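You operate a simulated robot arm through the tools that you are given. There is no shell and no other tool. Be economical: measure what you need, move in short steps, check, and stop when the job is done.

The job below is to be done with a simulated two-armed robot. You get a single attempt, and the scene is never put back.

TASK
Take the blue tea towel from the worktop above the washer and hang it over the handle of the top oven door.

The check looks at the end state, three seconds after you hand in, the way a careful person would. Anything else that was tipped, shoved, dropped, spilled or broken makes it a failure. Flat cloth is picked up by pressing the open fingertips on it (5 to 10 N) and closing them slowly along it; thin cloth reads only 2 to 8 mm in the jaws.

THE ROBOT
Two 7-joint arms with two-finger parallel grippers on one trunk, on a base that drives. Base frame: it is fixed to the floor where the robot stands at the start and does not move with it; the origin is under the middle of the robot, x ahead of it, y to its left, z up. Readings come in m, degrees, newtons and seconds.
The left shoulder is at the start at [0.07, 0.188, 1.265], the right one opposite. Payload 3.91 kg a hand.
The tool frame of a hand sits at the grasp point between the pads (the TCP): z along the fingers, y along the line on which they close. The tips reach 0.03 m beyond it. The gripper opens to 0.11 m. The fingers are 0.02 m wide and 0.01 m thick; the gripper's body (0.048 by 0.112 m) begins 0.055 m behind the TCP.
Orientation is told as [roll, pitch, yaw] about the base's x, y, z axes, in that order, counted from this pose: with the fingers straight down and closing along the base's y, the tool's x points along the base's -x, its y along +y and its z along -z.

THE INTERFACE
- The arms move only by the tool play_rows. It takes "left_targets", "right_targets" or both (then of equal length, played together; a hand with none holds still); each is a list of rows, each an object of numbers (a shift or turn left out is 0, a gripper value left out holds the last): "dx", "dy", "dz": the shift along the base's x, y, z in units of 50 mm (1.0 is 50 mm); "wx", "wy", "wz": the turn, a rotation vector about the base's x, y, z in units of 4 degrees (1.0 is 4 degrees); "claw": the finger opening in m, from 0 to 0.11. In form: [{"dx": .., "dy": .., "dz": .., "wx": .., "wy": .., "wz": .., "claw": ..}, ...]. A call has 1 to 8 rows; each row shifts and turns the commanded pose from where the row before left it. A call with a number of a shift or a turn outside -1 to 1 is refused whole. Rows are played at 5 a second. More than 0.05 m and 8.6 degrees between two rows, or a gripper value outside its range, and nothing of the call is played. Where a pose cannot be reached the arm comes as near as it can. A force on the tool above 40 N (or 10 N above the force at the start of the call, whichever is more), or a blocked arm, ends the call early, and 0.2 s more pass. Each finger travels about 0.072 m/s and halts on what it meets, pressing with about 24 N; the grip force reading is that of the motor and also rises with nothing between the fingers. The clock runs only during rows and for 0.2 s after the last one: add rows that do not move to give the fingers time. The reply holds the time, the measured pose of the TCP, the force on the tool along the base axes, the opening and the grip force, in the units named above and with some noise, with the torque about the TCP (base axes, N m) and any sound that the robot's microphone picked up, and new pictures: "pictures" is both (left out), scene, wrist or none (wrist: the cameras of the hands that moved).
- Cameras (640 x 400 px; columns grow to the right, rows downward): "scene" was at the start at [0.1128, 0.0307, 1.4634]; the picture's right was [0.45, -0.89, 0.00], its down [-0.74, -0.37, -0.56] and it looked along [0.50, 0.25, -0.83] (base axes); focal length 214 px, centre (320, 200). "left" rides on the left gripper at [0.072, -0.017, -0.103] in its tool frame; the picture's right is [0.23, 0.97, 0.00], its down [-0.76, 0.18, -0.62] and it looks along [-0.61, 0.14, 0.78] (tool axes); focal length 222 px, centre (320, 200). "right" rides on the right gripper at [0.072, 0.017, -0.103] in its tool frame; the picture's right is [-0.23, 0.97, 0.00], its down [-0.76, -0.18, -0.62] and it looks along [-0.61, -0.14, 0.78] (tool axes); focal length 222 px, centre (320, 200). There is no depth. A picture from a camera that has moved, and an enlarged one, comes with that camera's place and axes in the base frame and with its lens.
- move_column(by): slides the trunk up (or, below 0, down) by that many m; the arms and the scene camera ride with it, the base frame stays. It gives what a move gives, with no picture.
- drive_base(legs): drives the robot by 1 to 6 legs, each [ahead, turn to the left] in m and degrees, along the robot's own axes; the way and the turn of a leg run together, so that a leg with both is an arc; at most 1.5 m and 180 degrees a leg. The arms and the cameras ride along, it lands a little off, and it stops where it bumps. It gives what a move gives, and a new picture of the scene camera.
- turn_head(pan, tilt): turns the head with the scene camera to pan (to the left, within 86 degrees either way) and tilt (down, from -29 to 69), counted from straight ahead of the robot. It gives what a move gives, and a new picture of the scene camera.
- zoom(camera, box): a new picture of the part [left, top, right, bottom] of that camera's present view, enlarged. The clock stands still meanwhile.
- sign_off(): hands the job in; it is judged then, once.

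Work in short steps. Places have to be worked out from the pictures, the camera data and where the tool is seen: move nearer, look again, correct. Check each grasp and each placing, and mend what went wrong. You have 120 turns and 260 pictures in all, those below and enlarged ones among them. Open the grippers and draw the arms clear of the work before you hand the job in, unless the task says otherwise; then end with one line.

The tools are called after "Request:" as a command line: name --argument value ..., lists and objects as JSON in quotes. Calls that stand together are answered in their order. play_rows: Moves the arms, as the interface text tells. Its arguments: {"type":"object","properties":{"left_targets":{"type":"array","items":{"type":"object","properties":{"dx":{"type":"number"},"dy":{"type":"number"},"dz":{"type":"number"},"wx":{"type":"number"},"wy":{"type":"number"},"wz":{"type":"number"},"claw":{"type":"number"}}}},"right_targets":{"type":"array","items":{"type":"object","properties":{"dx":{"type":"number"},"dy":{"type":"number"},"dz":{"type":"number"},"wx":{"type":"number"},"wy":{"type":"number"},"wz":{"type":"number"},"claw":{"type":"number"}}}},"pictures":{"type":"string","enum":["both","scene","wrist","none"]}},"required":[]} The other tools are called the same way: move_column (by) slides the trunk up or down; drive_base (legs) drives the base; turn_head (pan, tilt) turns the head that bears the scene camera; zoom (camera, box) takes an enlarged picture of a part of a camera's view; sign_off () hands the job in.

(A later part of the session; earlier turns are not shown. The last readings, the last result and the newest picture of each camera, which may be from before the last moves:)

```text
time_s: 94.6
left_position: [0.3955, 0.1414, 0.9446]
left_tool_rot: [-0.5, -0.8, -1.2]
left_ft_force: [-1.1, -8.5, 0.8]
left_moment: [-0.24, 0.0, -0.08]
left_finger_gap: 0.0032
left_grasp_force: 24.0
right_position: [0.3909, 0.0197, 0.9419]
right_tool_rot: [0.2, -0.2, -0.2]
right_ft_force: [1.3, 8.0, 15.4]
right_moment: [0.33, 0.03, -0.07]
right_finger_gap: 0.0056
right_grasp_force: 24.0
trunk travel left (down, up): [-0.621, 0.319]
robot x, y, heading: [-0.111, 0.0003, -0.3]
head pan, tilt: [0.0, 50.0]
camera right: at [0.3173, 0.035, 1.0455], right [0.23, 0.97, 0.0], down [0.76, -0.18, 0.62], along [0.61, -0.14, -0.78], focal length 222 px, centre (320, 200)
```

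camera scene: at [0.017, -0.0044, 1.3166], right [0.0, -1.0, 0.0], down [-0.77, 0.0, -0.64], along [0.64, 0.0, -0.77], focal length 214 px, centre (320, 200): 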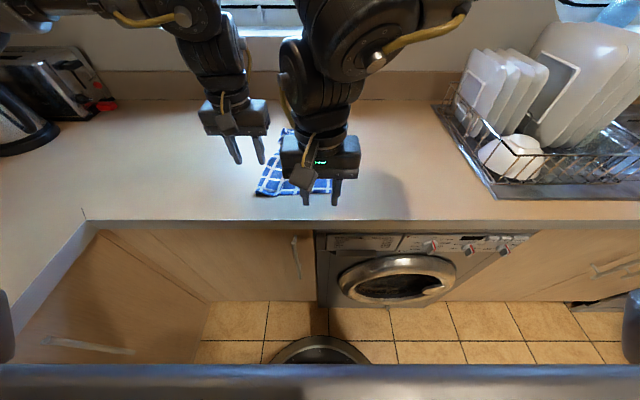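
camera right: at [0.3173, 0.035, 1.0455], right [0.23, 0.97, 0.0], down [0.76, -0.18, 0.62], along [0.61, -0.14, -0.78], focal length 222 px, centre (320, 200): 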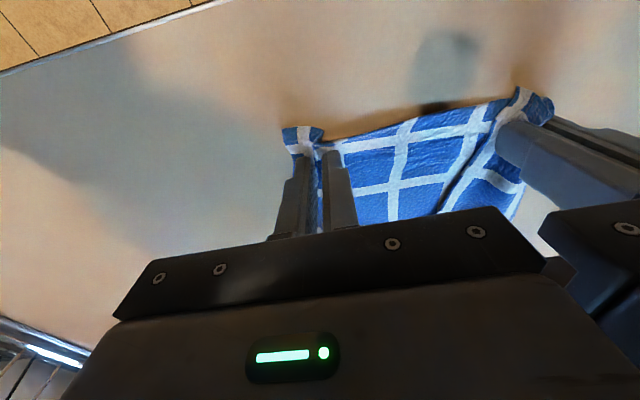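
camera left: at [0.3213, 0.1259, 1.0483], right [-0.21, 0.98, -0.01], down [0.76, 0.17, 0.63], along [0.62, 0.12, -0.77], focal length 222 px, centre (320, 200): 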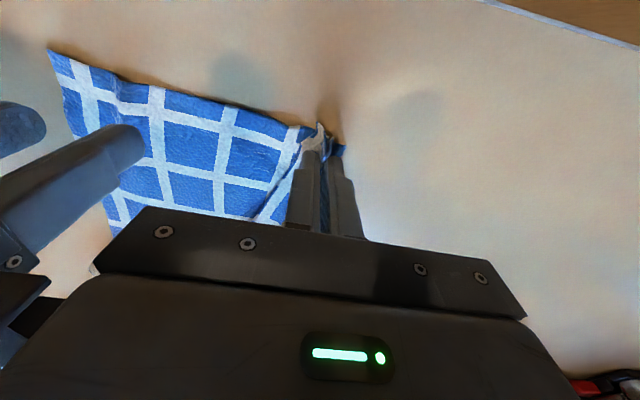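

Both hold. Lift the towel clear, letting it unfold.

Request:
play_rows --left_targets '[{"dz": 0.5, "dy": -0.05}, {"dz": 0.9}, {"dz": 0.9}, {"dz": 0.9}, {"dz": 0.9}, {"dz": 0.9}, {"dz": 0.9}, {"dz": 0.5}]' --right_targets '[{"dz": 0.5, "dy": 0.05}, {"dz": 0.9}, {"dz": 0.9}, {"dz": 0.9}, {"dz": 0.9}, {"dz": 0.9}, {"dz": 0.9}, {"dz": 0.5}]' --pictures "scene"

```text
time_s: 96.4
left_position: [0.3958, 0.1351, 1.2647]
left_tool_rot: [-0.6, -1.0, -1.4]
left_ft_force: [0.5, -2.0, 0.2]
left_moment: [-0.01, 0.0, -0.02]
left_finger_gap: 0.0032
left_grasp_force: 23.7
right_position: [0.3928, 0.021, 1.2611]
right_tool_rot: [0.2, 0.2, -0.5]
right_ft_force: [0.0, -0.1, -0.7]
right_moment: [0.05, 0.0, 0.02]
right_finger_gap: 0.0018
right_grasp_force: 24.5
trunk travel left (down, up): [-0.621, 0.319]
robot x, y, heading: [-0.1068, -0.0012, -0.2]
head pan, tilt: [0.0, 50.0]
camera scene: at [0.0173, -0.0059, 1.3166], right [0.0, -1.0, 0.0], down [-0.77, 0.0, -0.64], along [0.64, 0.0, -0.77], focal length 214 px, centre (320, 200)
```

scene: 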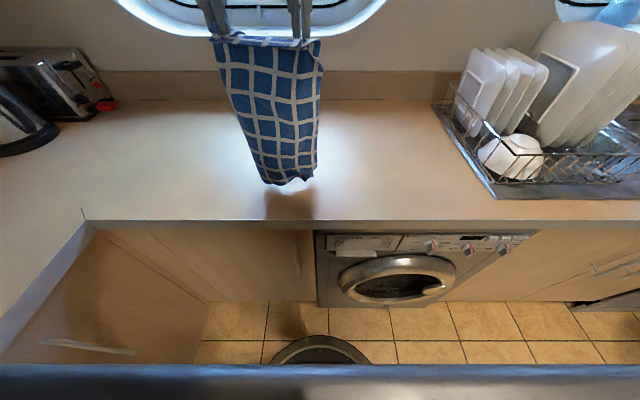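

Hanging well. I move the hands back 0.09 so the tail comes to the worktop's front edge, then drive ahead 0.12 to plant and draw it straight.

Request:
play_rows --left_targets '[{"dx": -0.6}, {"dx": -0.6}, {"dx": -0.6}, {"dz": -0.4}, {"dz": -0.2}]' --right_targets '[{"dx": -0.6}, {"dx": -0.6}, {"dx": -0.6}, {"dz": -0.4}, {"dz": -0.2}]' --pictures "scene"

```text
time_s: 97.6
left_position: [0.3073, 0.1392, 1.2345]
left_tool_rot: [-0.5, -0.9, -1.3]
left_ft_force: [-0.2, -4.6, -1.1]
left_moment: [-0.15, 0.05, -0.03]
left_finger_gap: 0.0032
left_grasp_force: 24.1
right_position: [0.3018, 0.022, 1.2302]
right_tool_rot: [0.2, 0.0, -0.3]
right_ft_force: [0.4, 4.1, 0.0]
right_moment: [0.13, -0.03, -0.04]
right_finger_gap: 0.0022
right_grasp_force: 24.2
trunk travel left (down, up): [-0.621, 0.319]
robot x, y, heading: [-0.1083, -0.0015, -0.0]
head pan, tilt: [0.0, 50.0]
camera scene: at [0.0176, -0.0045, 1.3166], right [0.0, -1.0, 0.0], down [-0.77, 0.0, -0.64], along [0.64, 0.0, -0.77], focal length 214 px, centre (320, 200)
```

scene: 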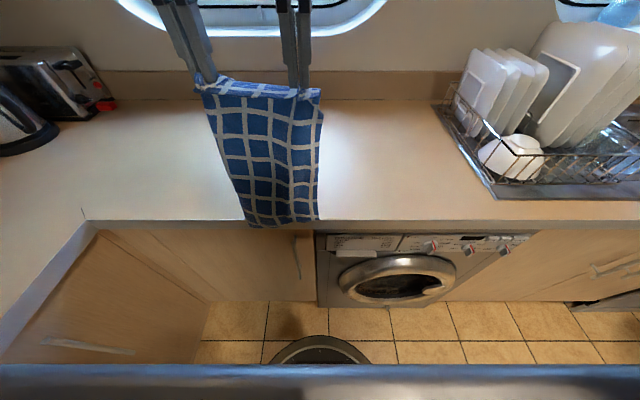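

Tail is at the front edge. Drive ahead 0.13.

Request:
drive_base --legs '[[0.125, 0]]'

Request:
play_rows --left_targets '[{"dx": 0.35, "dz": -0.6, "dy": -0.1}, {"dx": 0.35, "dz": -0.6, "dy": -0.1}, {"dx": 0.35, "dz": -0.6, "dy": -0.1}, {"dx": 0.35, "dz": -0.6, "dy": -0.1}, {"dx": 0.35, "dz": -0.6, "dy": -0.1}, {"dx": 0.35, "dz": -0.6, "dy": -0.1}, {"dx": 0.35, "dz": -0.6, "dy": -0.1}, {"dx": 0.35, "dz": -0.6, "dy": -0.1}]' --right_targets '[{"dx": 0.35, "dz": -0.6, "dy": -0.12}, {"dx": 0.35, "dz": -0.6, "dy": -0.12}, {"dx": 0.35, "dz": -0.6, "dy": -0.12}, {"dx": 0.35, "dz": -0.6, "dy": -0.12}, {"dx": 0.35, "dz": -0.6, "dy": -0.12}, {"dx": 0.35, "dz": -0.6, "dy": -0.12}, {"dx": 0.35, "dz": -0.6, "dy": -0.12}, {"dx": 0.35, "dz": -0.6, "dy": -0.12}]' --pictures "scene"

```text
time_s: 98.9
left_position: [0.43, 0.1395, 1.2364]
left_tool_rot: [-0.3, -0.9, -1.2]
left_ft_force: [-0.5, -3.3, -0.5]
left_moment: [-0.14, 0.03, -0.07]
left_finger_gap: 0.0031
left_grasp_force: 24.1
right_position: [0.4248, 0.0209, 1.2318]
right_tool_rot: [0.2, 0.0, -0.2]
right_ft_force: [1.1, 3.7, 0.5]
right_moment: [0.12, -0.03, -0.01]
right_finger_gap: 0.0018
right_grasp_force: 23.7
trunk travel left (down, up): [-0.621, 0.319]
robot x, y, heading: [0.012, -0.0031, -0.2]
head pan, tilt: [0.0, 50.0]
camera scene: at [0.1397, -0.0046, 1.3168], right [0.0, -1.0, 0.0], down [-0.77, 0.0, -0.64], along [0.64, 0.0, -0.77], focal length 214 px, centre (320, 200)
```

scene: 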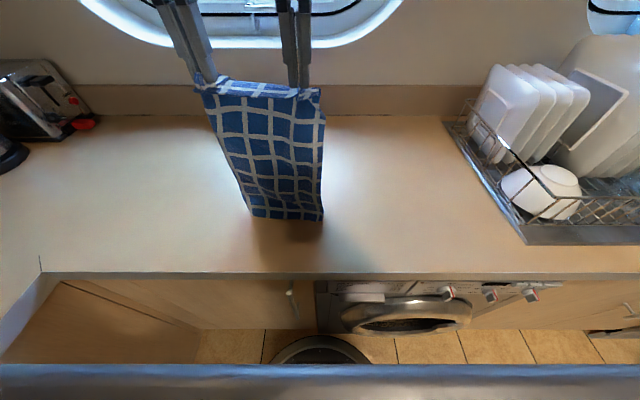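

```text
time_s: 100.7
left_position: [0.5736, 0.0975, 0.9932]
left_tool_rot: [-0.6, -0.7, -1.2]
left_ft_force: [0.1, -7.7, -1.3]
left_moment: [-0.24, 0.08, -0.1]
left_finger_gap: 0.0033
left_grasp_force: 23.9
right_position: [0.5685, -0.0259, 0.9883]
right_tool_rot: [0.2, 0.1, 0.0]
right_ft_force: [1.0, 7.1, -0.1]
right_moment: [0.29, 0.0, 0.0]
right_finger_gap: 0.0027
right_grasp_force: 24.1
trunk travel left (down, up): [-0.621, 0.319]
robot x, y, heading: [0.0138, -0.0056, -0.3]
head pan, tilt: [0.0, 50.0]
camera scene: at [0.1442, -0.0051, 1.3164], right [0.0, -1.0, 0.0], down [-0.77, 0.0, -0.64], along [0.64, 0.0, -0.77], focal length 214 px, centre (320, 200)
```

scene: 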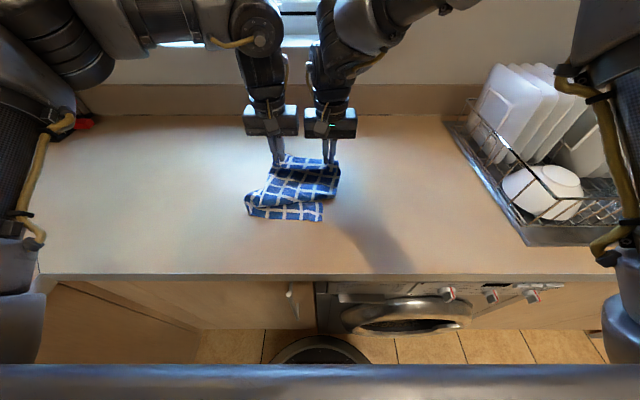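

The tail swung forward with the drive, so slack remains. I lift again, back the base slightly, plant the tail firmly first, then lay it out.

Request:
play_rows --left_targets '[{"dx": -0.3, "dz": 0.7}, {"dx": -0.5, "dz": 0.7}, {"dx": -0.5, "dz": 0.7}, {"dx": -0.5, "dz": 0.7}, {"dx": -0.5, "dz": 0.7}, {"dx": -0.5, "dz": 0.7}, {"dx": -0.5, "dz": 0.5}, {"dx": -0.4}]' --right_targets '[{"dx": -0.3, "dz": 0.7}, {"dx": -0.5, "dz": 0.7}, {"dx": -0.5, "dz": 0.7}, {"dx": -0.5, "dz": 0.7}, {"dx": -0.5, "dz": 0.7}, {"dx": -0.5, "dz": 0.7}, {"dx": -0.5, "dz": 0.5}, {"dx": -0.4}]' --pictures "none"

Request:
drive_base --legs '[[-0.09, 0]]'

```text
time_s: 102.5
left_position: [0.3886, 0.0963, 1.2344]
left_tool_rot: [-0.4, -0.8, -1.2]
left_ft_force: [-1.5, -5.4, -0.8]
left_moment: [-0.17, 0.03, -0.09]
left_finger_gap: 0.0034
left_grasp_force: 23.6
left hand out of reach, approached as far as the arm can: row 8
right_position: [0.3816, -0.0247, 1.227]
right_tool_rot: [0.3, 0.0, -0.2]
right_ft_force: [1.3, 5.3, 0.1]
right_moment: [0.22, -0.05, -0.04]
right_finger_gap: 0.0019
right_grasp_force: 23.9
trunk travel left (down, up): [-0.621, 0.319]
robot x, y, heading: [0.0169, -0.0027, -0.1]
head pan, tilt: [0.0, 50.0]
```

```text
time_s: 103.6
left_position: [0.302, 0.0967, 1.2334]
left_tool_rot: [-0.5, -0.9, -1.1]
left_ft_force: [-1.2, -6.2, -0.6]
left_moment: [-0.17, 0.07, -0.06]
left_finger_gap: 0.0032
left_grasp_force: 23.9
right_position: [0.295, -0.0246, 1.2259]
right_tool_rot: [0.1, 0.0, 0.0]
right_ft_force: [0.8, 5.8, 0.8]
right_moment: [0.22, -0.02, 0.02]
right_finger_gap: 0.0021
right_grasp_force: 24.1
trunk travel left (down, up): [-0.621, 0.319]
robot x, y, heading: [-0.0722, -0.0037, 0.1]
head pan, tilt: [0.0, 50.0]
camera scene: at [0.053, -0.0045, 1.3166], right [0.0, -1.0, 0.0], down [-0.77, 0.0, -0.64], along [0.64, 0.0, -0.77], focal length 214 px, centre (320, 200)
```

scene: 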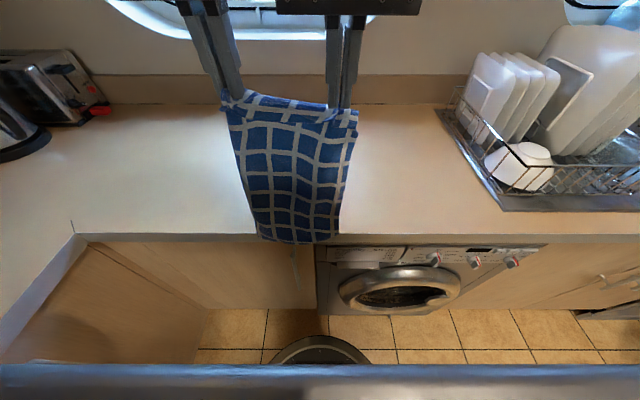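

I'll use the worktop's front edge to keep it taut: back off so the tail hangs in front of the edge, lower, then drive forward so the cloth drags up over the edge.

Request:
drive_base --legs '[[-0.1, 0]]'

Request:
play_rows --left_targets '[{"dz": -0.6}, {"dz": -0.6}, {"dz": -0.6}, {"dz": -0.6}]' --right_targets '[{"dz": -0.6}, {"dz": -0.6}, {"dz": -0.6}, {"dz": -0.5}]' --pictures "scene"

```text
time_s: 104.7
left_position: [0.2021, 0.0959, 1.2353]
left_tool_rot: [-0.4, -0.8, -1.3]
left_ft_force: [-0.5, -5.8, -0.7]
left_moment: [-0.18, 0.0, -0.09]
left_finger_gap: 0.003
left_grasp_force: 24.2
right_position: [0.196, -0.0256, 1.2264]
right_tool_rot: [0.2, 0.0, -0.2]
right_ft_force: [0.4, 5.9, -0.3]
right_moment: [0.2, -0.03, -0.02]
right_finger_gap: 0.0019
right_grasp_force: 24.0
trunk travel left (down, up): [-0.621, 0.319]
robot x, y, heading: [-0.1772, 0.0011, -0.2]
head pan, tilt: [0.0, 50.0]
camera scene: at [-0.0466, -0.0045, 1.3166], right [0.0, -1.0, 0.0], down [-0.77, 0.0, -0.64], along [0.64, 0.0, -0.77], focal length 214 px, centre (320, 200)
```

scene: 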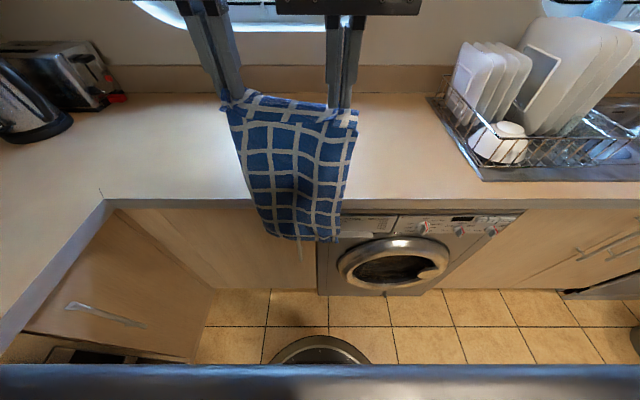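

```text
time_s: 105.7
left_position: [0.2162, 0.1066, 1.2188]
left_tool_rot: [-0.4, -0.7, -1.4]
left_ft_force: [-0.8, -4.5, -3.7]
left_moment: [-0.12, 0.06, -0.01]
left_finger_gap: 0.0023
left_grasp_force: 23.8
left hand out of reach, approached as far as the arm can: row 1, 2, 3, 4
right_position: [0.1991, -0.0243, 1.1114]
right_tool_rot: [0.2, 0.1, -0.2]
right_ft_force: [0.8, 4.5, 3.7]
right_moment: [0.21, 0.0, 0.02]
right_finger_gap: 0.0021
right_grasp_force: 24.3
trunk travel left (down, up): [-0.621, 0.319]
robot x, y, heading: [-0.1727, -0.004, -0.1]
head pan, tilt: [0.0, 50.0]
camera scene: at [-0.0446, -0.0044, 1.3165], right [0.0, -1.0, 0.0], down [-0.77, 0.0, -0.64], along [0.64, 0.0, -0.77], focal length 214 px, centre (320, 200)
```

scene: 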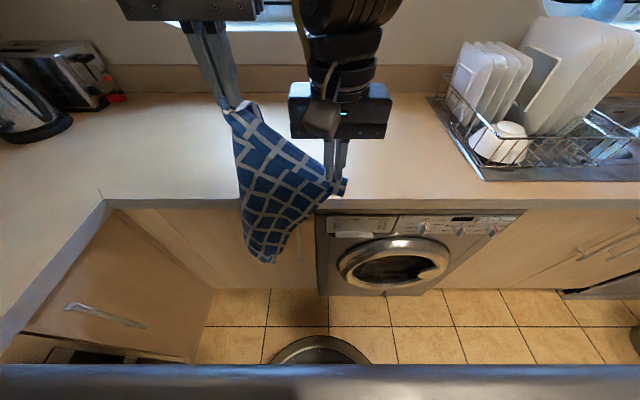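

The left arm can't lower that close in. I extend both arms 0.1 m forward (tail is still in front of the edge).

Request:
play_rows --left_targets '[{"dx": 0.5}, {"dx": 0.5}, {"dx": 0.5}, {"dx": 0.5}, {}]' --right_targets '[{"dx": 0.5}, {"dx": 0.5}, {"dx": 0.5}, {"dx": 0.5}, {}]' --pictures "scene"

```text
time_s: 106.9
left_position: [0.3124, 0.1058, 1.2206]
left_tool_rot: [-0.5, -0.8, -1.3]
left_ft_force: [-1.3, -4.0, -3.9]
left_moment: [-0.18, 0.04, -0.05]
left_finger_gap: 0.0025
left_grasp_force: 23.7
right_position: [0.2956, -0.0236, 1.1122]
right_tool_rot: [0.2, -0.1, -0.2]
right_ft_force: [0.2, 3.8, 4.2]
right_moment: [0.15, -0.04, 0.02]
right_finger_gap: 0.0017
right_grasp_force: 23.5
trunk travel left (down, up): [-0.621, 0.319]
robot x, y, heading: [-0.1708, -0.0053, -0.3]
head pan, tilt: [0.0, 50.0]
camera scene: at [-0.0481, -0.0042, 1.3168], right [0.0, -1.0, 0.0], down [-0.77, 0.0, -0.64], along [0.64, 0.0, -0.77], focal length 214 px, centre (320, 200)
```

scene: 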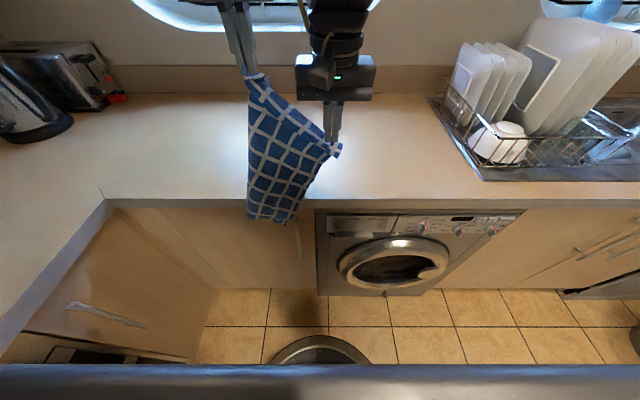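

Level the left hand after backing 0.12 m so the tail stays before the edge.

Request:
drive_base --legs '[[-0.12, 0]]'

Request:
play_rows --left_targets '[{"dz": -0.55, "dx": -0.08, "dy": -0.05}, {"dz": -0.55, "dx": -0.08, "dy": -0.05}, {"dz": -0.55, "dx": -0.08, "dy": -0.05}, {"dz": -0.5, "dx": -0.05}, {}]' --pictures "scene"

```text
time_s: 108.2
left_position: [0.1936, 0.1047, 1.2198]
left_tool_rot: [-0.4, -0.6, -1.3]
left_ft_force: [-0.9, -3.2, -3.6]
left_moment: [-0.1, 0.02, -0.04]
left_finger_gap: 0.0021
left_grasp_force: 24.0
right_position: [0.1762, -0.0237, 1.1115]
right_tool_rot: [0.2, 0.0, -0.2]
right_ft_force: [1.0, 3.6, 3.1]
right_moment: [0.16, -0.07, -0.01]
right_finger_gap: 0.002
right_grasp_force: 23.7
trunk travel left (down, up): [-0.621, 0.319]
robot x, y, heading: [-0.2943, -0.0018, -0.3]
head pan, tilt: [0.0, 50.0]
camera scene: at [-0.1667, -0.0043, 1.3166], right [0.0, -1.0, 0.0], down [-0.77, 0.0, -0.64], along [0.64, 0.0, -0.77], focal length 214 px, centre (320, 200)
```

scene: 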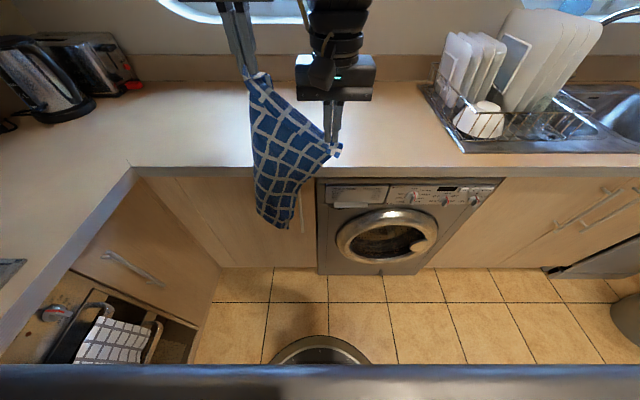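

```text
time_s: 109.4
left_position: [0.1779, 0.0947, 1.111]
left_tool_rot: [-0.3, -0.8, -1.3]
left_ft_force: [-0.2, 1.4, 0.2]
left_moment: [-0.02, -0.03, 0.02]
left_finger_gap: 0.0026
left_grasp_force: 23.8
right_position: [0.1749, -0.025, 1.1116]
right_tool_rot: [0.2, 0.0, -0.2]
right_ft_force: [-0.3, 0.5, -0.6]
right_moment: [0.03, 0.02, 0.01]
right_finger_gap: 0.0017
right_grasp_force: 23.8
trunk travel left (down, up): [-0.621, 0.319]
robot x, y, heading: [-0.2934, -0.0029, -0.2]
head pan, tilt: [0.0, 50.0]
camera scene: at [-0.1679, -0.0048, 1.3168], right [0.0, -1.0, 0.0], down [-0.77, 0.0, -0.64], along [0.64, 0.0, -0.77], focal length 214 px, centre (320, 200)
```

scene: 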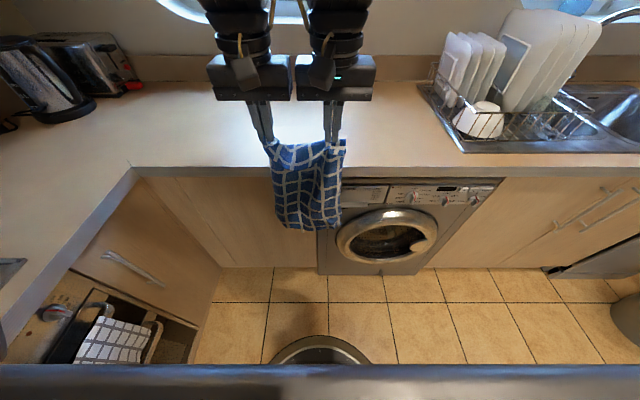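

Level, tail in front of the edge. Drive 0.2 m forward, then extend arms forward and down.

Request:
drive_base --legs '[[0.2, 0]]'

Request:
play_rows --left_targets '[{"dx": 0.4, "dz": -0.4}, {"dx": 0.4, "dz": -0.4}, {"dx": 0.4, "dz": -0.4}, {"dx": 0.4, "dz": -0.4}, {"dx": 0.4, "dz": -0.5}, {"dx": 0.4, "dz": -0.5}, {"dz": -0.35}]' --right_targets '[{"dx": 0.4, "dz": -0.4}, {"dx": 0.4, "dz": -0.4}, {"dx": 0.4, "dz": -0.4}, {"dx": 0.4, "dz": -0.4}, {"dx": 0.4, "dz": -0.5}, {"dx": 0.4, "dz": -0.5}, {"dz": -0.35}]' --pictures "scene"

```text
time_s: 111.0
left_position: [0.3785, 0.0939, 1.1111]
left_tool_rot: [-0.4, -0.8, -1.4]
left_ft_force: [0.1, -0.3, 0.1]
left_moment: [0.0, 0.0, 0.02]
left_finger_gap: 0.0021
left_grasp_force: 23.7
right_position: [0.375, -0.0256, 1.1112]
right_tool_rot: [0.2, 0.0, -0.3]
right_ft_force: [-0.3, 0.0, 0.3]
right_moment: [0.0, 0.02, 0.02]
right_finger_gap: 0.0013
right_grasp_force: 24.0
trunk travel left (down, up): [-0.621, 0.319]
robot x, y, heading: [-0.0922, -0.0027, -0.4]
head pan, tilt: [0.0, 50.0]
camera scene: at [0.032, -0.0052, 1.3167], right [0.0, -1.0, 0.0], down [-0.77, 0.0, -0.64], along [0.64, 0.0, -0.77], focal length 214 px, centre (320, 200)
```

scene: 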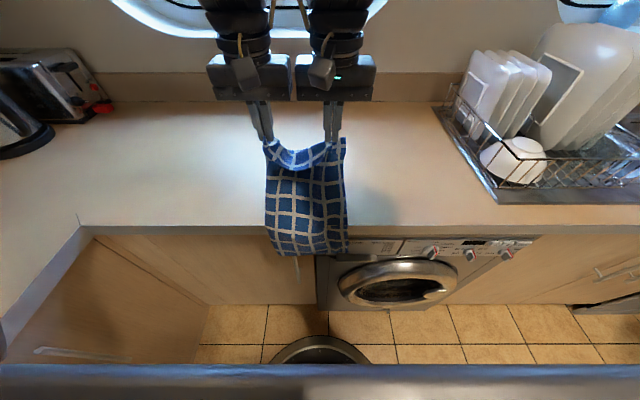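

```text
time_s: 112.6
left_position: [0.4975, 0.0942, 0.9628]
left_tool_rot: [-0.4, -0.8, -1.4]
left_ft_force: [-0.2, -0.8, 0.9]
left_moment: [-0.03, 0.0, 0.0]
left_finger_gap: 0.0023
left_grasp_force: 24.0
right_position: [0.4947, -0.0262, 0.9652]
right_tool_rot: [0.2, -0.1, -0.3]
right_ft_force: [-0.3, -0.4, 0.0]
right_moment: [-0.01, 0.0, 0.04]
right_finger_gap: 0.0016
right_grasp_force: 24.1
trunk travel left (down, up): [-0.621, 0.319]
robot x, y, heading: [-0.0952, -0.0027, -0.0]
head pan, tilt: [0.0, 50.0]
camera scene: at [0.0324, -0.0048, 1.3167], right [0.0, -1.0, 0.0], down [-0.77, 0.0, -0.64], along [0.64, 0.0, -0.77], focal length 214 px, centre (320, 200)
```

scene: 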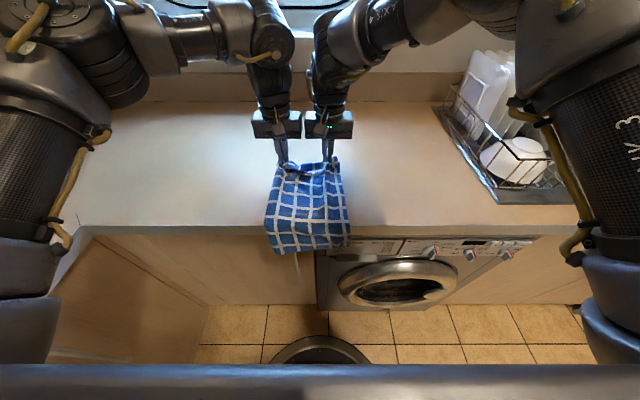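

Now it lies straight, tail over the front edge. I drive 0.06 m more to leave less overhang, then lower to the worktop and release.

Request:
drive_base --legs '[[0.06, 0]]'

Request:
play_rows --left_targets '[{"dz": -0.25}, {"dz": -0.1}, {"claw": 0.02}, {"claw": 0.03}, {}, {"dz": 0.4}, {"dz": 0.8}, {"dz": 0.6}]' --right_targets '[{"dz": -0.25}, {"dz": -0.1}, {"claw": 0.02}, {"claw": 0.03}, {}, {"dz": 0.4}, {"dz": 0.8}, {"dz": 0.6}]' --pictures "both"

```text
time_s: 113.5
left_position: [0.5482, 0.0932, 0.9723]
left_tool_rot: [-0.4, -1.5, -1.4]
left_ft_force: [-1.5, 0.7, 0.5]
left_moment: [0.0, -0.03, 0.01]
left_finger_gap: 0.0024
left_grasp_force: 23.7
right_position: [0.5455, -0.0256, 0.9721]
right_tool_rot: [0.1, -0.8, -0.2]
right_ft_force: [-1.2, -0.2, 0.7]
right_moment: [0.01, -0.04, 0.02]
right_finger_gap: 0.0013
right_grasp_force: 24.2
trunk travel left (down, up): [-0.621, 0.319]
robot x, y, heading: [-0.0356, -0.0026, -0.2]
head pan, tilt: [0.0, 50.0]
camera scene: at [0.0818, -0.005, 1.318], right [0.0, -1.0, 0.0], down [-0.76, 0.0, -0.65], along [0.65, 0.0, -0.76], focal length 214 px, centre (320, 200)
```

scene: 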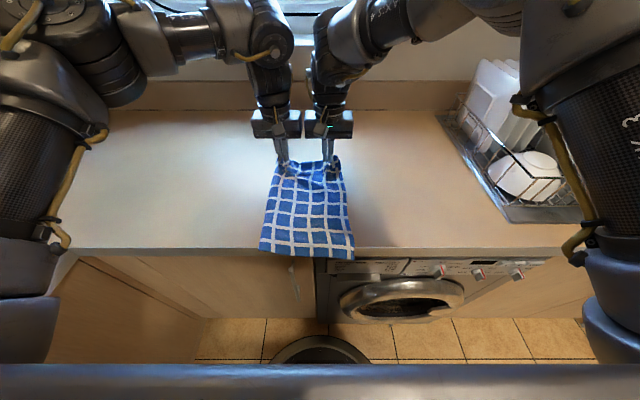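

```text
time_s: 115.3
left_position: [0.554, 0.0935, 1.0385]
left_tool_rot: [-0.4, -1.0, -1.5]
left_ft_force: [0.0, -0.5, -0.6]
left_moment: [0.01, -0.03, -0.03]
left_finger_gap: 0.03
left_grasp_force: 0.0
right_position: [0.5498, -0.0267, 1.0372]
right_tool_rot: [0.3, -0.3, -0.3]
right_ft_force: [-0.9, -0.1, 0.2]
right_moment: [0.0, -0.06, -0.02]
right_finger_gap: 0.0301
right_grasp_force: 0.0
trunk travel left (down, up): [-0.621, 0.319]
robot x, y, heading: [-0.0319, -0.0032, -0.3]
head pan, tilt: [0.0, 50.0]
camera scene: at [0.0922, -0.0058, 1.3166], right [0.0, -1.0, 0.0], down [-0.77, 0.0, -0.64], along [0.64, 0.0, -0.77], focal length 214 px, centre (320, 200)
camera right: at [0.4765, -0.0106, 1.141], right [0.23, 0.97, 0.01], down [0.76, -0.19, 0.63], along [0.61, -0.14, -0.78], focal length 222 px, centre (320, 200)
camera left: at [0.478, 0.0785, 1.1417], right [-0.2, 0.98, -0.01], down [0.76, 0.16, 0.63], along [0.62, 0.12, -0.77], focal length 222 px, centre (320, 200)
```

scene: 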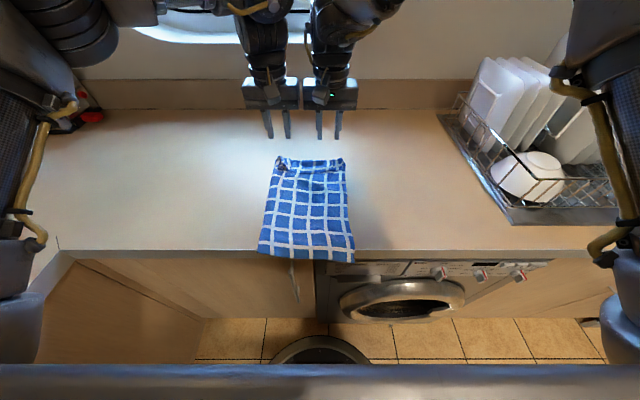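
right: 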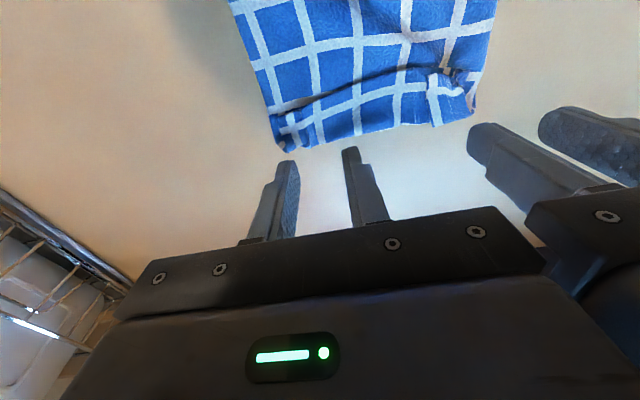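
left: 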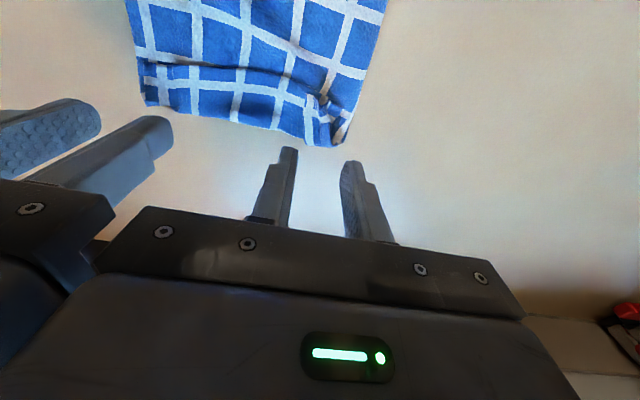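

The towel lies flat: far edge x≈0.58, y −0.073…0.123. I re-grip 0.10 m in from it: x≈0.48, left y≈0.09, right y≈−0.04.

Request:
play_rows --left_targets '[{"dx": -0.5, "claw": 0.045}, {"dx": -0.5}, {"dx": -0.48}, {"dz": -0.6}, {"dz": -0.6}, {"dz": -0.4}]' --right_targets '[{"dx": -0.5, "dy": -0.12, "claw": 0.045}, {"dx": -0.5, "dy": -0.12}, {"dx": -0.4}, {"dz": -0.6}, {"dz": -0.6}, {"dz": -0.4}]' --pictures "wrist"

```text
time_s: 116.8
left_position: [0.4826, 0.0927, 0.9564]
left_tool_rot: [-0.5, -1.0, -1.6]
left_ft_force: [-0.4, 0.0, -0.1]
left_moment: [0.0, 0.02, 0.03]
left_finger_gap: 0.045
left_grasp_force: 0.2
right_position: [0.4829, -0.0367, 0.96]
right_tool_rot: [0.2, -0.1, -0.2]
right_ft_force: [-0.3, 0.3, -0.4]
right_moment: [-0.04, 0.01, 0.02]
right_finger_gap: 0.0449
right_grasp_force: 0.1
trunk travel left (down, up): [-0.621, 0.319]
robot x, y, heading: [-0.031, -0.0046, 0.0]
head pan, tilt: [0.0, 50.0]
camera right: at [0.4095, -0.0209, 1.0643], right [0.23, 0.97, 0.01], down [0.76, -0.18, 0.63], along [0.61, -0.14, -0.78], focal length 222 px, centre (320, 200)
camera left: at [0.4063, 0.0784, 1.0601], right [-0.2, 0.98, -0.01], down [0.76, 0.16, 0.63], along [0.62, 0.12, -0.77], focal length 222 px, centre (320, 200)
```

right: 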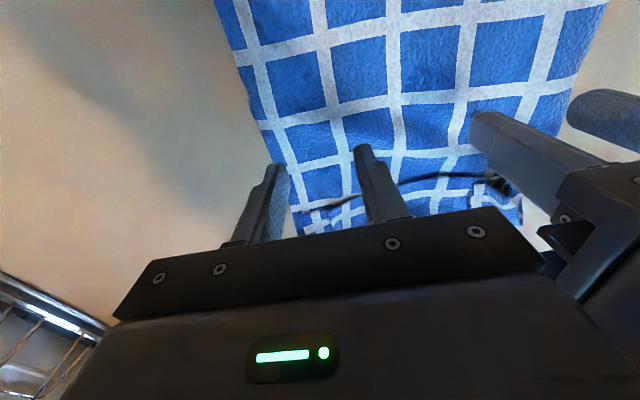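
left: 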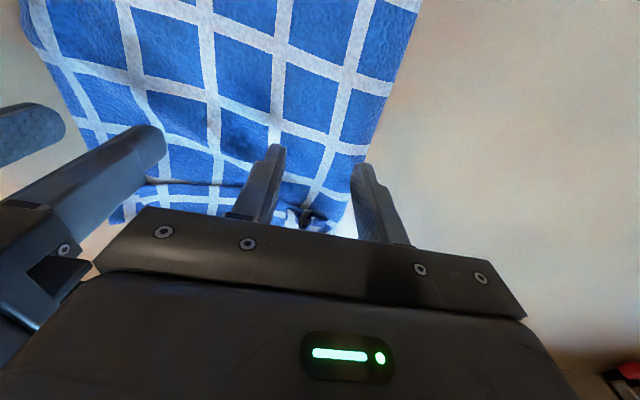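

Narrow the jaws a little and shift the right hand 6 mm inward, then press.

Request:
play_rows --left_targets '[{"claw": 0.04}, {"dz": -0.15}, {"dz": -0.15}, {"dz": -0.06}, {}]' --right_targets '[{"claw": 0.038, "dy": 0.1}, {"dz": -0.2}, {"dz": -0.15}, {"dz": -0.08}, {}]' --pictures "none"

```text
time_s: 118.0
left_position: [0.4803, 0.0928, 0.9407]
left_tool_rot: [-0.5, -1.2, -1.5]
left_ft_force: [1.8, 0.8, 9.3]
left_moment: [0.03, 0.0, -0.01]
left_finger_gap: 0.04
left_grasp_force: 0.1
right_position: [0.4821, -0.0321, 0.9417]
right_tool_rot: [0.3, -0.7, -0.3]
right_ft_force: [4.7, -0.8, 22.4]
right_moment: [-0.59, -0.07, 0.16]
right_finger_gap: 0.0382
right_grasp_force: 0.4
trunk travel left (down, up): [-0.621, 0.319]
robot x, y, heading: [-0.0304, -0.0029, -0.2]
head pan, tilt: [0.0, 50.0]
```

Request:
play_rows --left_targets '[{"dz": -0.01}, {"claw": 0.034}, {"claw": 0.027}, {"claw": 0.02}, {"claw": 0.013}, {"claw": 0.005}, {"claw": 0.0}, {}]' --right_targets '[{"dz": 0.03}, {"claw": 0.032}, {"claw": 0.026}, {"claw": 0.02}, {"claw": 0.013}, {"claw": 0.005}, {"claw": 0.0}, {}]' --pictures "wrist"

```text
time_s: 119.8
left_position: [0.4799, 0.092, 0.9425]
left_tool_rot: [-0.6, -1.3, -1.6]
left_ft_force: [1.4, -12.1, 16.8]
left_moment: [-0.41, 0.05, 0.0]
left_finger_gap: 0.0064
left_grasp_force: 24.3
right_position: [0.4804, -0.0329, 0.9412]
right_tool_rot: [0.3, -0.3, -0.1]
right_ft_force: [-1.1, 7.6, 18.1]
right_moment: [0.12, 0.1, 0.1]
right_finger_gap: 0.0017
right_grasp_force: 23.8
trunk travel left (down, up): [-0.621, 0.319]
robot x, y, heading: [-0.0316, -0.0031, -0.1]
head pan, tilt: [0.0, 50.0]
camera right: at [0.4061, -0.0174, 1.0447], right [0.23, 0.97, 0.01], down [0.76, -0.18, 0.63], along [0.61, -0.14, -0.78], focal length 222 px, centre (320, 200)
camera left: at [0.4032, 0.0766, 1.0454], right [-0.2, 0.98, -0.01], down [0.75, 0.16, 0.64], along [0.63, 0.12, -0.77], focal length 222 px, centre (320, 200)
```

right: 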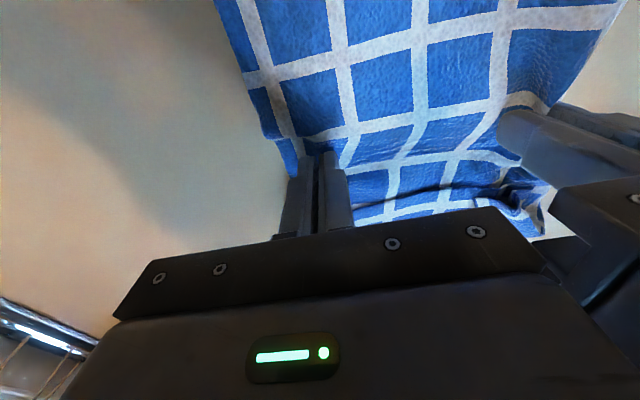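
left: 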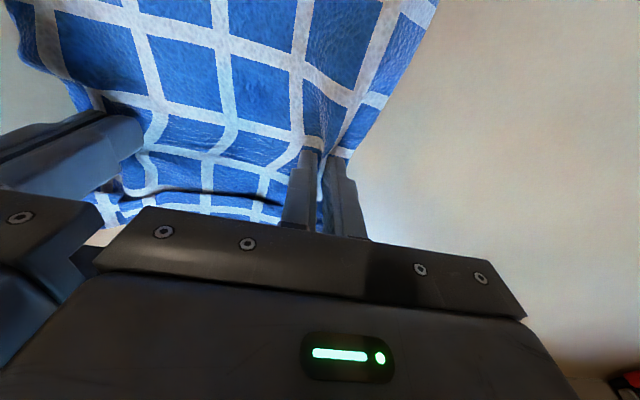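

Both hold. I ease them 1 cm together and lift.

Request:
play_rows --left_targets '[{"dz": 0.2, "dy": -0.15}, {"dz": 0.5}, {"dz": 0.8}, {"dz": 0.8}, {"dz": 0.8}, {"dz": 0.8}, {"dz": 0.8}, {"dz": 0.6}]' --right_targets '[{"dz": 0.2, "dy": 0.0}, {"dz": 0.5}, {"dz": 0.8}, {"dz": 0.8}, {"dz": 0.8}, {"dz": 0.8}, {"dz": 0.8}, {"dz": 0.6}]' --pictures "both"

```text
time_s: 121.5
left_position: [0.4812, 0.085, 1.2096]
left_tool_rot: [-0.4, -1.1, -1.6]
left_ft_force: [-0.8, -2.6, -0.2]
left_moment: [-0.09, -0.04, -0.01]
left_finger_gap: 0.0035
left_grasp_force: 23.5
right_position: [0.48, -0.0328, 1.2069]
right_tool_rot: [0.2, -0.3, -0.2]
right_ft_force: [0.1, 2.6, 0.1]
right_moment: [0.09, -0.02, 0.04]
right_finger_gap: 0.0015
right_grasp_force: 24.2
trunk travel left (down, up): [-0.621, 0.319]
robot x, y, heading: [-0.0316, -0.0043, -0.2]
head pan, tilt: [0.0, 50.0]
camera scene: at [0.0916, -0.0062, 1.3168], right [0.0, -1.0, 0.0], down [-0.77, 0.0, -0.64], along [0.64, 0.0, -0.77], focal length 214 px, centre (320, 200)
camera right: at [0.4052, -0.0175, 1.3103], right [0.23, 0.97, 0.01], down [0.76, -0.18, 0.63], along [0.61, -0.14, -0.78], focal length 222 px, centre (320, 200)
camera left: at [0.4046, 0.07, 1.3127], right [-0.2, 0.98, -0.01], down [0.75, 0.16, 0.64], along [0.62, 0.12, -0.77], focal length 222 px, centre (320, 200)
```

scene: 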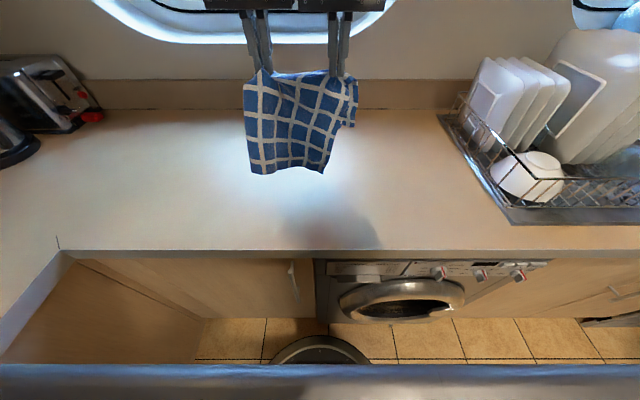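
right: 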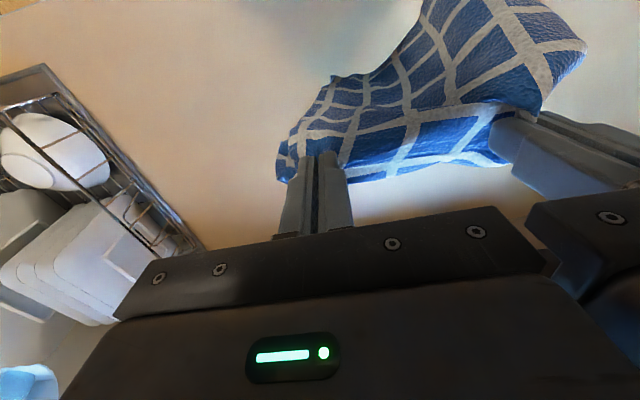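
left: 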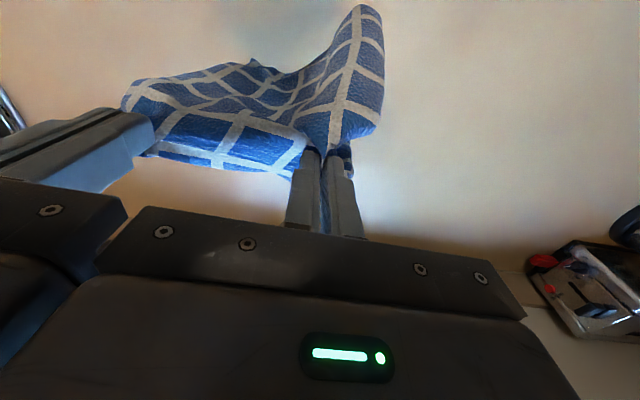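

Request:
zoom --camera "scene" --box '[220, 50, 380, 190]'

```text
2.86 times, centred on (300, 120) of scene
camera zoom: at [0.0916, -0.0062, 1.3168], right [0.0, -1.0, 0.0], down [-0.77, 0.0, -0.64], along [0.64, 0.0, -0.77], focal length 613 px, centre (377, 429)
```

zoom: 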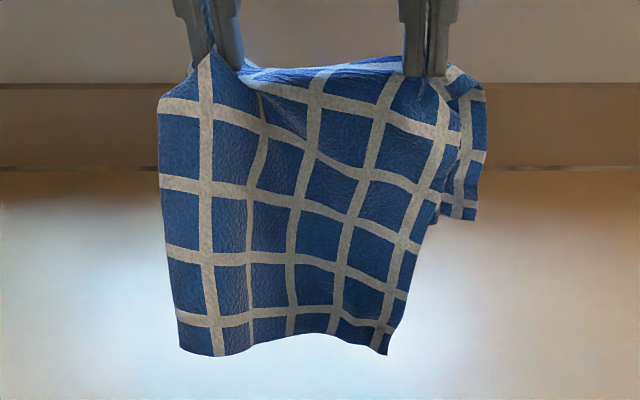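

The grip is as wanted: front part ~0.22 m, flap ~0.10 m on the far side. Drive to the oven.

Request:
drive_base --legs '[[-0.335, 0], [0, 90], [-0.15, 0]]'

Request:
turn_head --pan 0 --tilt 45

```text
time_s: 128.5
left_position: [-0.4559, 0.3653, 1.2074]
left_tool_rot: [-0.4, -0.9, 88.2]
left_ft_force: [2.0, 0.4, 0.7]
left_moment: [0.04, -0.08, -0.07]
left_finger_gap: 0.0028
left_grasp_force: 24.1
right_position: [-0.3381, 0.3629, 1.2053]
right_tool_rot: [0.2, -0.2, 89.6]
right_ft_force: [-2.7, -0.1, 0.4]
right_moment: [0.0, 0.06, 0.0]
right_finger_gap: 0.0019
right_grasp_force: 24.4
trunk travel left (down, up): [-0.621, 0.319]
robot x, y, heading: [-0.3693, -0.1539, 89.5]
head pan, tilt: [0.0, 50.0]
camera scene: at [-0.3689, -0.0248, 1.3164], right [1.0, -0.01, 0.0], down [-0.01, -0.77, -0.64], along [0.0, 0.64, -0.77], focal length 214 px, centre (320, 200)
```

scene: 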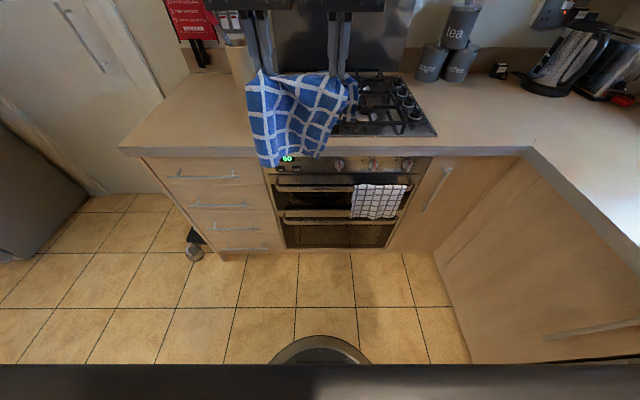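

```text
time_s: 129.2
left_position: [-0.4559, 0.3629, 1.2071]
left_tool_rot: [-0.4, -1.1, 88.3]
left_ft_force: [1.9, 0.2, 0.2]
left_moment: [0.02, -0.06, -0.01]
left_finger_gap: 0.0032
left_grasp_force: 23.7
right_position: [-0.337, 0.361, 1.2066]
right_tool_rot: [0.2, -0.2, 89.5]
right_ft_force: [-2.0, -1.0, 0.3]
right_moment: [0.0, 0.08, 0.02]
right_finger_gap: 0.0019
right_grasp_force: 24.3
trunk travel left (down, up): [-0.621, 0.319]
robot x, y, heading: [-0.3705, -0.1508, 89.4]
head pan, tilt: [0.0, 45.0]
camera scene: at [-0.369, -0.0227, 1.3236], right [1.0, -0.01, 0.0], down [0.0, -0.71, -0.71], along [0.0, 0.71, -0.71], focal length 214 px, centre (320, 200)
```

scene: 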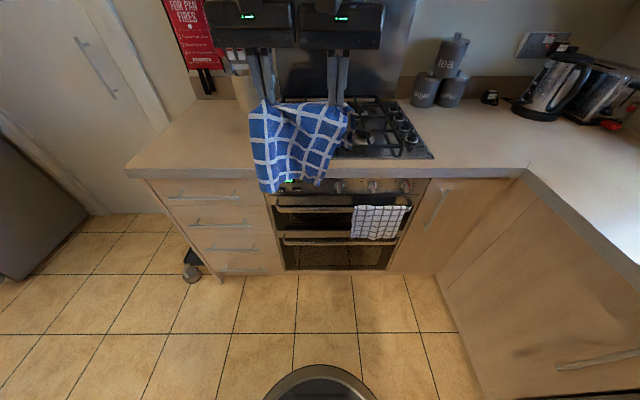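

Good view of both bars. I zoom on the oven for exact measurement.

Request:
zoom --camera "scene" --box '[240, 150, 440, 275]'

```text
3.20 times, centred on (340, 212) of scene
camera zoom: at [-0.369, -0.0227, 1.3236], right [1.0, -0.01, 0.0], down [0.0, -0.71, -0.71], along [0.0, 0.71, -0.71], focal length 686 px, centre (256, 160)
```

zoom: 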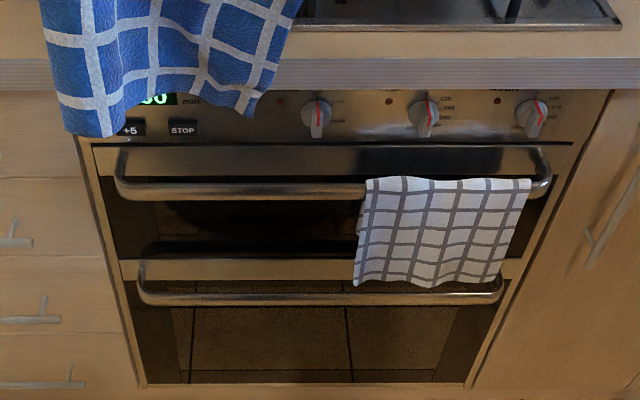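

Bar estimated at y≈0.53, z≈0.72; lip underside z≈0.87 at y≈0.533. I'll bring the fingers to horizontal (pointing at the oven) so that they pass under the lip and over the bar. Start tilting both hands.

Request:
play_rows --left_targets '[{"wx": 1}, {"wx": 1}, {"wx": 1}, {"wx": 1}, {"wx": 1}, {"wx": 1}, {"wx": 1}, {"wx": 1}]' --right_targets '[{"wx": 1}, {"wx": 1}, {"wx": 1}, {"wx": 1}, {"wx": 1}, {"wx": 1}, {"wx": 1}, {"wx": 1}]' --pictures "none"

Request:
play_rows --left_targets '[{"wx": 1}, {"wx": 1}, {"wx": 1}, {"wx": 1}, {"wx": 1}, {"wx": 1}, {"wx": 1}, {"wx": 1}]' --right_targets '[{"wx": 1}, {"wx": 1}, {"wx": 1}, {"wx": 1}, {"wx": 1}, {"wx": 1}, {"wx": 1}, {"wx": 1}]' --pictures "scene"

```text
time_s: 131.0
left_position: [-0.4679, 0.3684, 1.2243]
left_tool_rot: [0.5, -33.1, 87.8]
left_ft_force: [17.7, -0.3, -2.1]
left_moment: [-0.08, -0.46, -0.33]
left_finger_gap: 0.0032
left_grasp_force: 24.4
left hand out of reach, approached as far as the arm can: row 8
right_position: [-0.3415, 0.3597, 1.2068]
right_tool_rot: [0.6, -32.4, 89.8]
right_ft_force: [-17.9, -0.2, 0.7]
right_moment: [0.06, 0.39, 0.42]
right_finger_gap: 0.0018
right_grasp_force: 23.9
trunk travel left (down, up): [-0.621, 0.319]
robot x, y, heading: [-0.3745, -0.1517, 89.8]
head pan, tilt: [0.0, 45.0]
```

```text
time_s: 131.8
left_position: [-0.4895, 0.3761, 1.2549]
left_tool_rot: [0.7, -42.7, 86.8]
left_ft_force: [20.9, -2.1, -5.9]
left_moment: [-0.18, -0.36, -0.5]
left_finger_gap: 0.0027
left_grasp_force: 24.0
left hand out of reach, approached as far as the arm can: row 1, 2, 3
right_position: [-0.3475, 0.3611, 1.2077]
right_tool_rot: [1.5, -42.7, 90.1]
right_ft_force: [-19.1, 2.0, 6.3]
right_moment: [0.2, 0.29, 0.56]
right_finger_gap: 0.0009
right_grasp_force: 23.7
trunk travel left (down, up): [-0.621, 0.319]
robot x, y, heading: [-0.3687, -0.1559, 89.5]
head pan, tilt: [0.0, 45.0]
stopped in row 3 (left hand): the force on the tool passed its limit (the readings are from after the stop); the commanded pose is now the measured one
camera scene: at [-0.3693, -0.0223, 1.3236], right [1.0, -0.01, 0.0], down [0.0, -0.71, -0.71], along [0.0, 0.71, -0.71], focal length 214 px, centre (320, 200)
```

scene: 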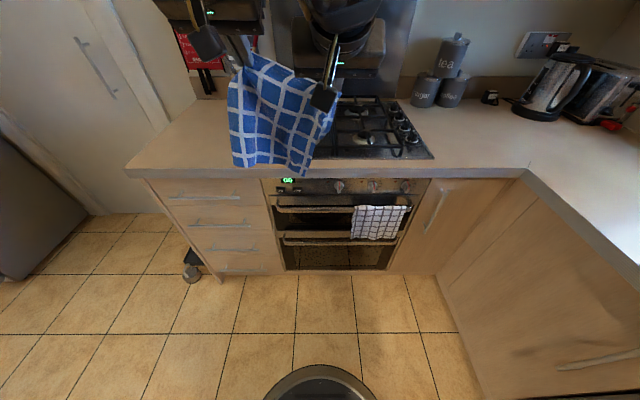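

The left arm is at its limit (too close in) and the cloth is stretched. I relax it by bringing the left back to the right, and extend both forward; the base backs up first.

Request:
play_rows --left_targets '[{"dx": 0.3, "dy": 0.3, "dz": -0.3}, {"dx": 0.2, "dy": 0.3, "dz": -0.3}, {"dy": 0.3, "dz": -0.3}]' --right_targets '[{"dy": 0.4}, {"dy": 0.4}, {"dy": 0.4}]' --pictures "none"

Request:
drive_base --legs '[[-0.12, 0]]'

```text
time_s: 132.6
left_position: [-0.4681, 0.4244, 1.2094]
left_tool_rot: [0.8, -42.7, 87.2]
left_ft_force: [-0.2, 0.4, 0.5]
left_moment: [0.02, -0.02, 0.0]
left_finger_gap: 0.0024
left_grasp_force: 24.6
right_position: [-0.3433, 0.4228, 1.2063]
right_tool_rot: [1.1, -42.3, 89.8]
right_ft_force: [-0.6, -0.4, -0.3]
right_moment: [-0.01, -0.01, 0.02]
right_finger_gap: 0.001
right_grasp_force: 23.9
trunk travel left (down, up): [-0.621, 0.319]
robot x, y, heading: [-0.3648, -0.1543, 89.6]
head pan, tilt: [0.0, 45.0]
```

```text
time_s: 133.8
left_position: [-0.4689, 0.3051, 1.2102]
left_tool_rot: [0.9, -42.8, 87.1]
left_ft_force: [-0.5, -0.4, 0.3]
left_moment: [0.03, 0.0, 0.01]
left_finger_gap: 0.0022
left_grasp_force: 24.2
right_position: [-0.3452, 0.3034, 1.2069]
right_tool_rot: [1.3, -42.4, 89.9]
right_ft_force: [-0.3, -0.3, -1.0]
right_moment: [0.02, 0.01, 0.0]
right_finger_gap: 0.0007
right_grasp_force: 23.7
trunk travel left (down, up): [-0.621, 0.319]
robot x, y, heading: [-0.3704, -0.2736, 89.8]
head pan, tilt: [0.0, 45.0]
camera scene: at [-0.37, -0.1401, 1.3234], right [1.0, 0.0, 0.0], down [0.0, -0.71, -0.71], along [0.0, 0.71, -0.71], focal length 214 px, centre (320, 200)
```

scene: 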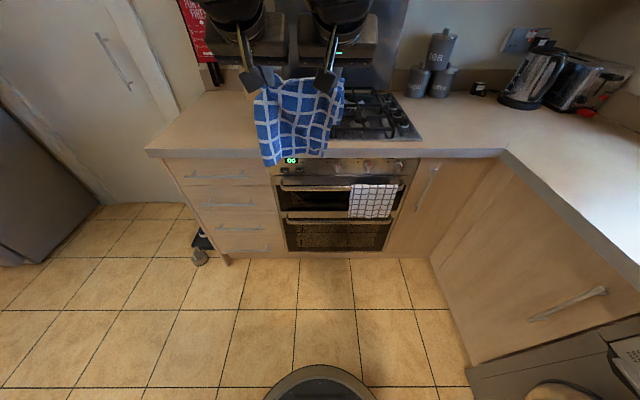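

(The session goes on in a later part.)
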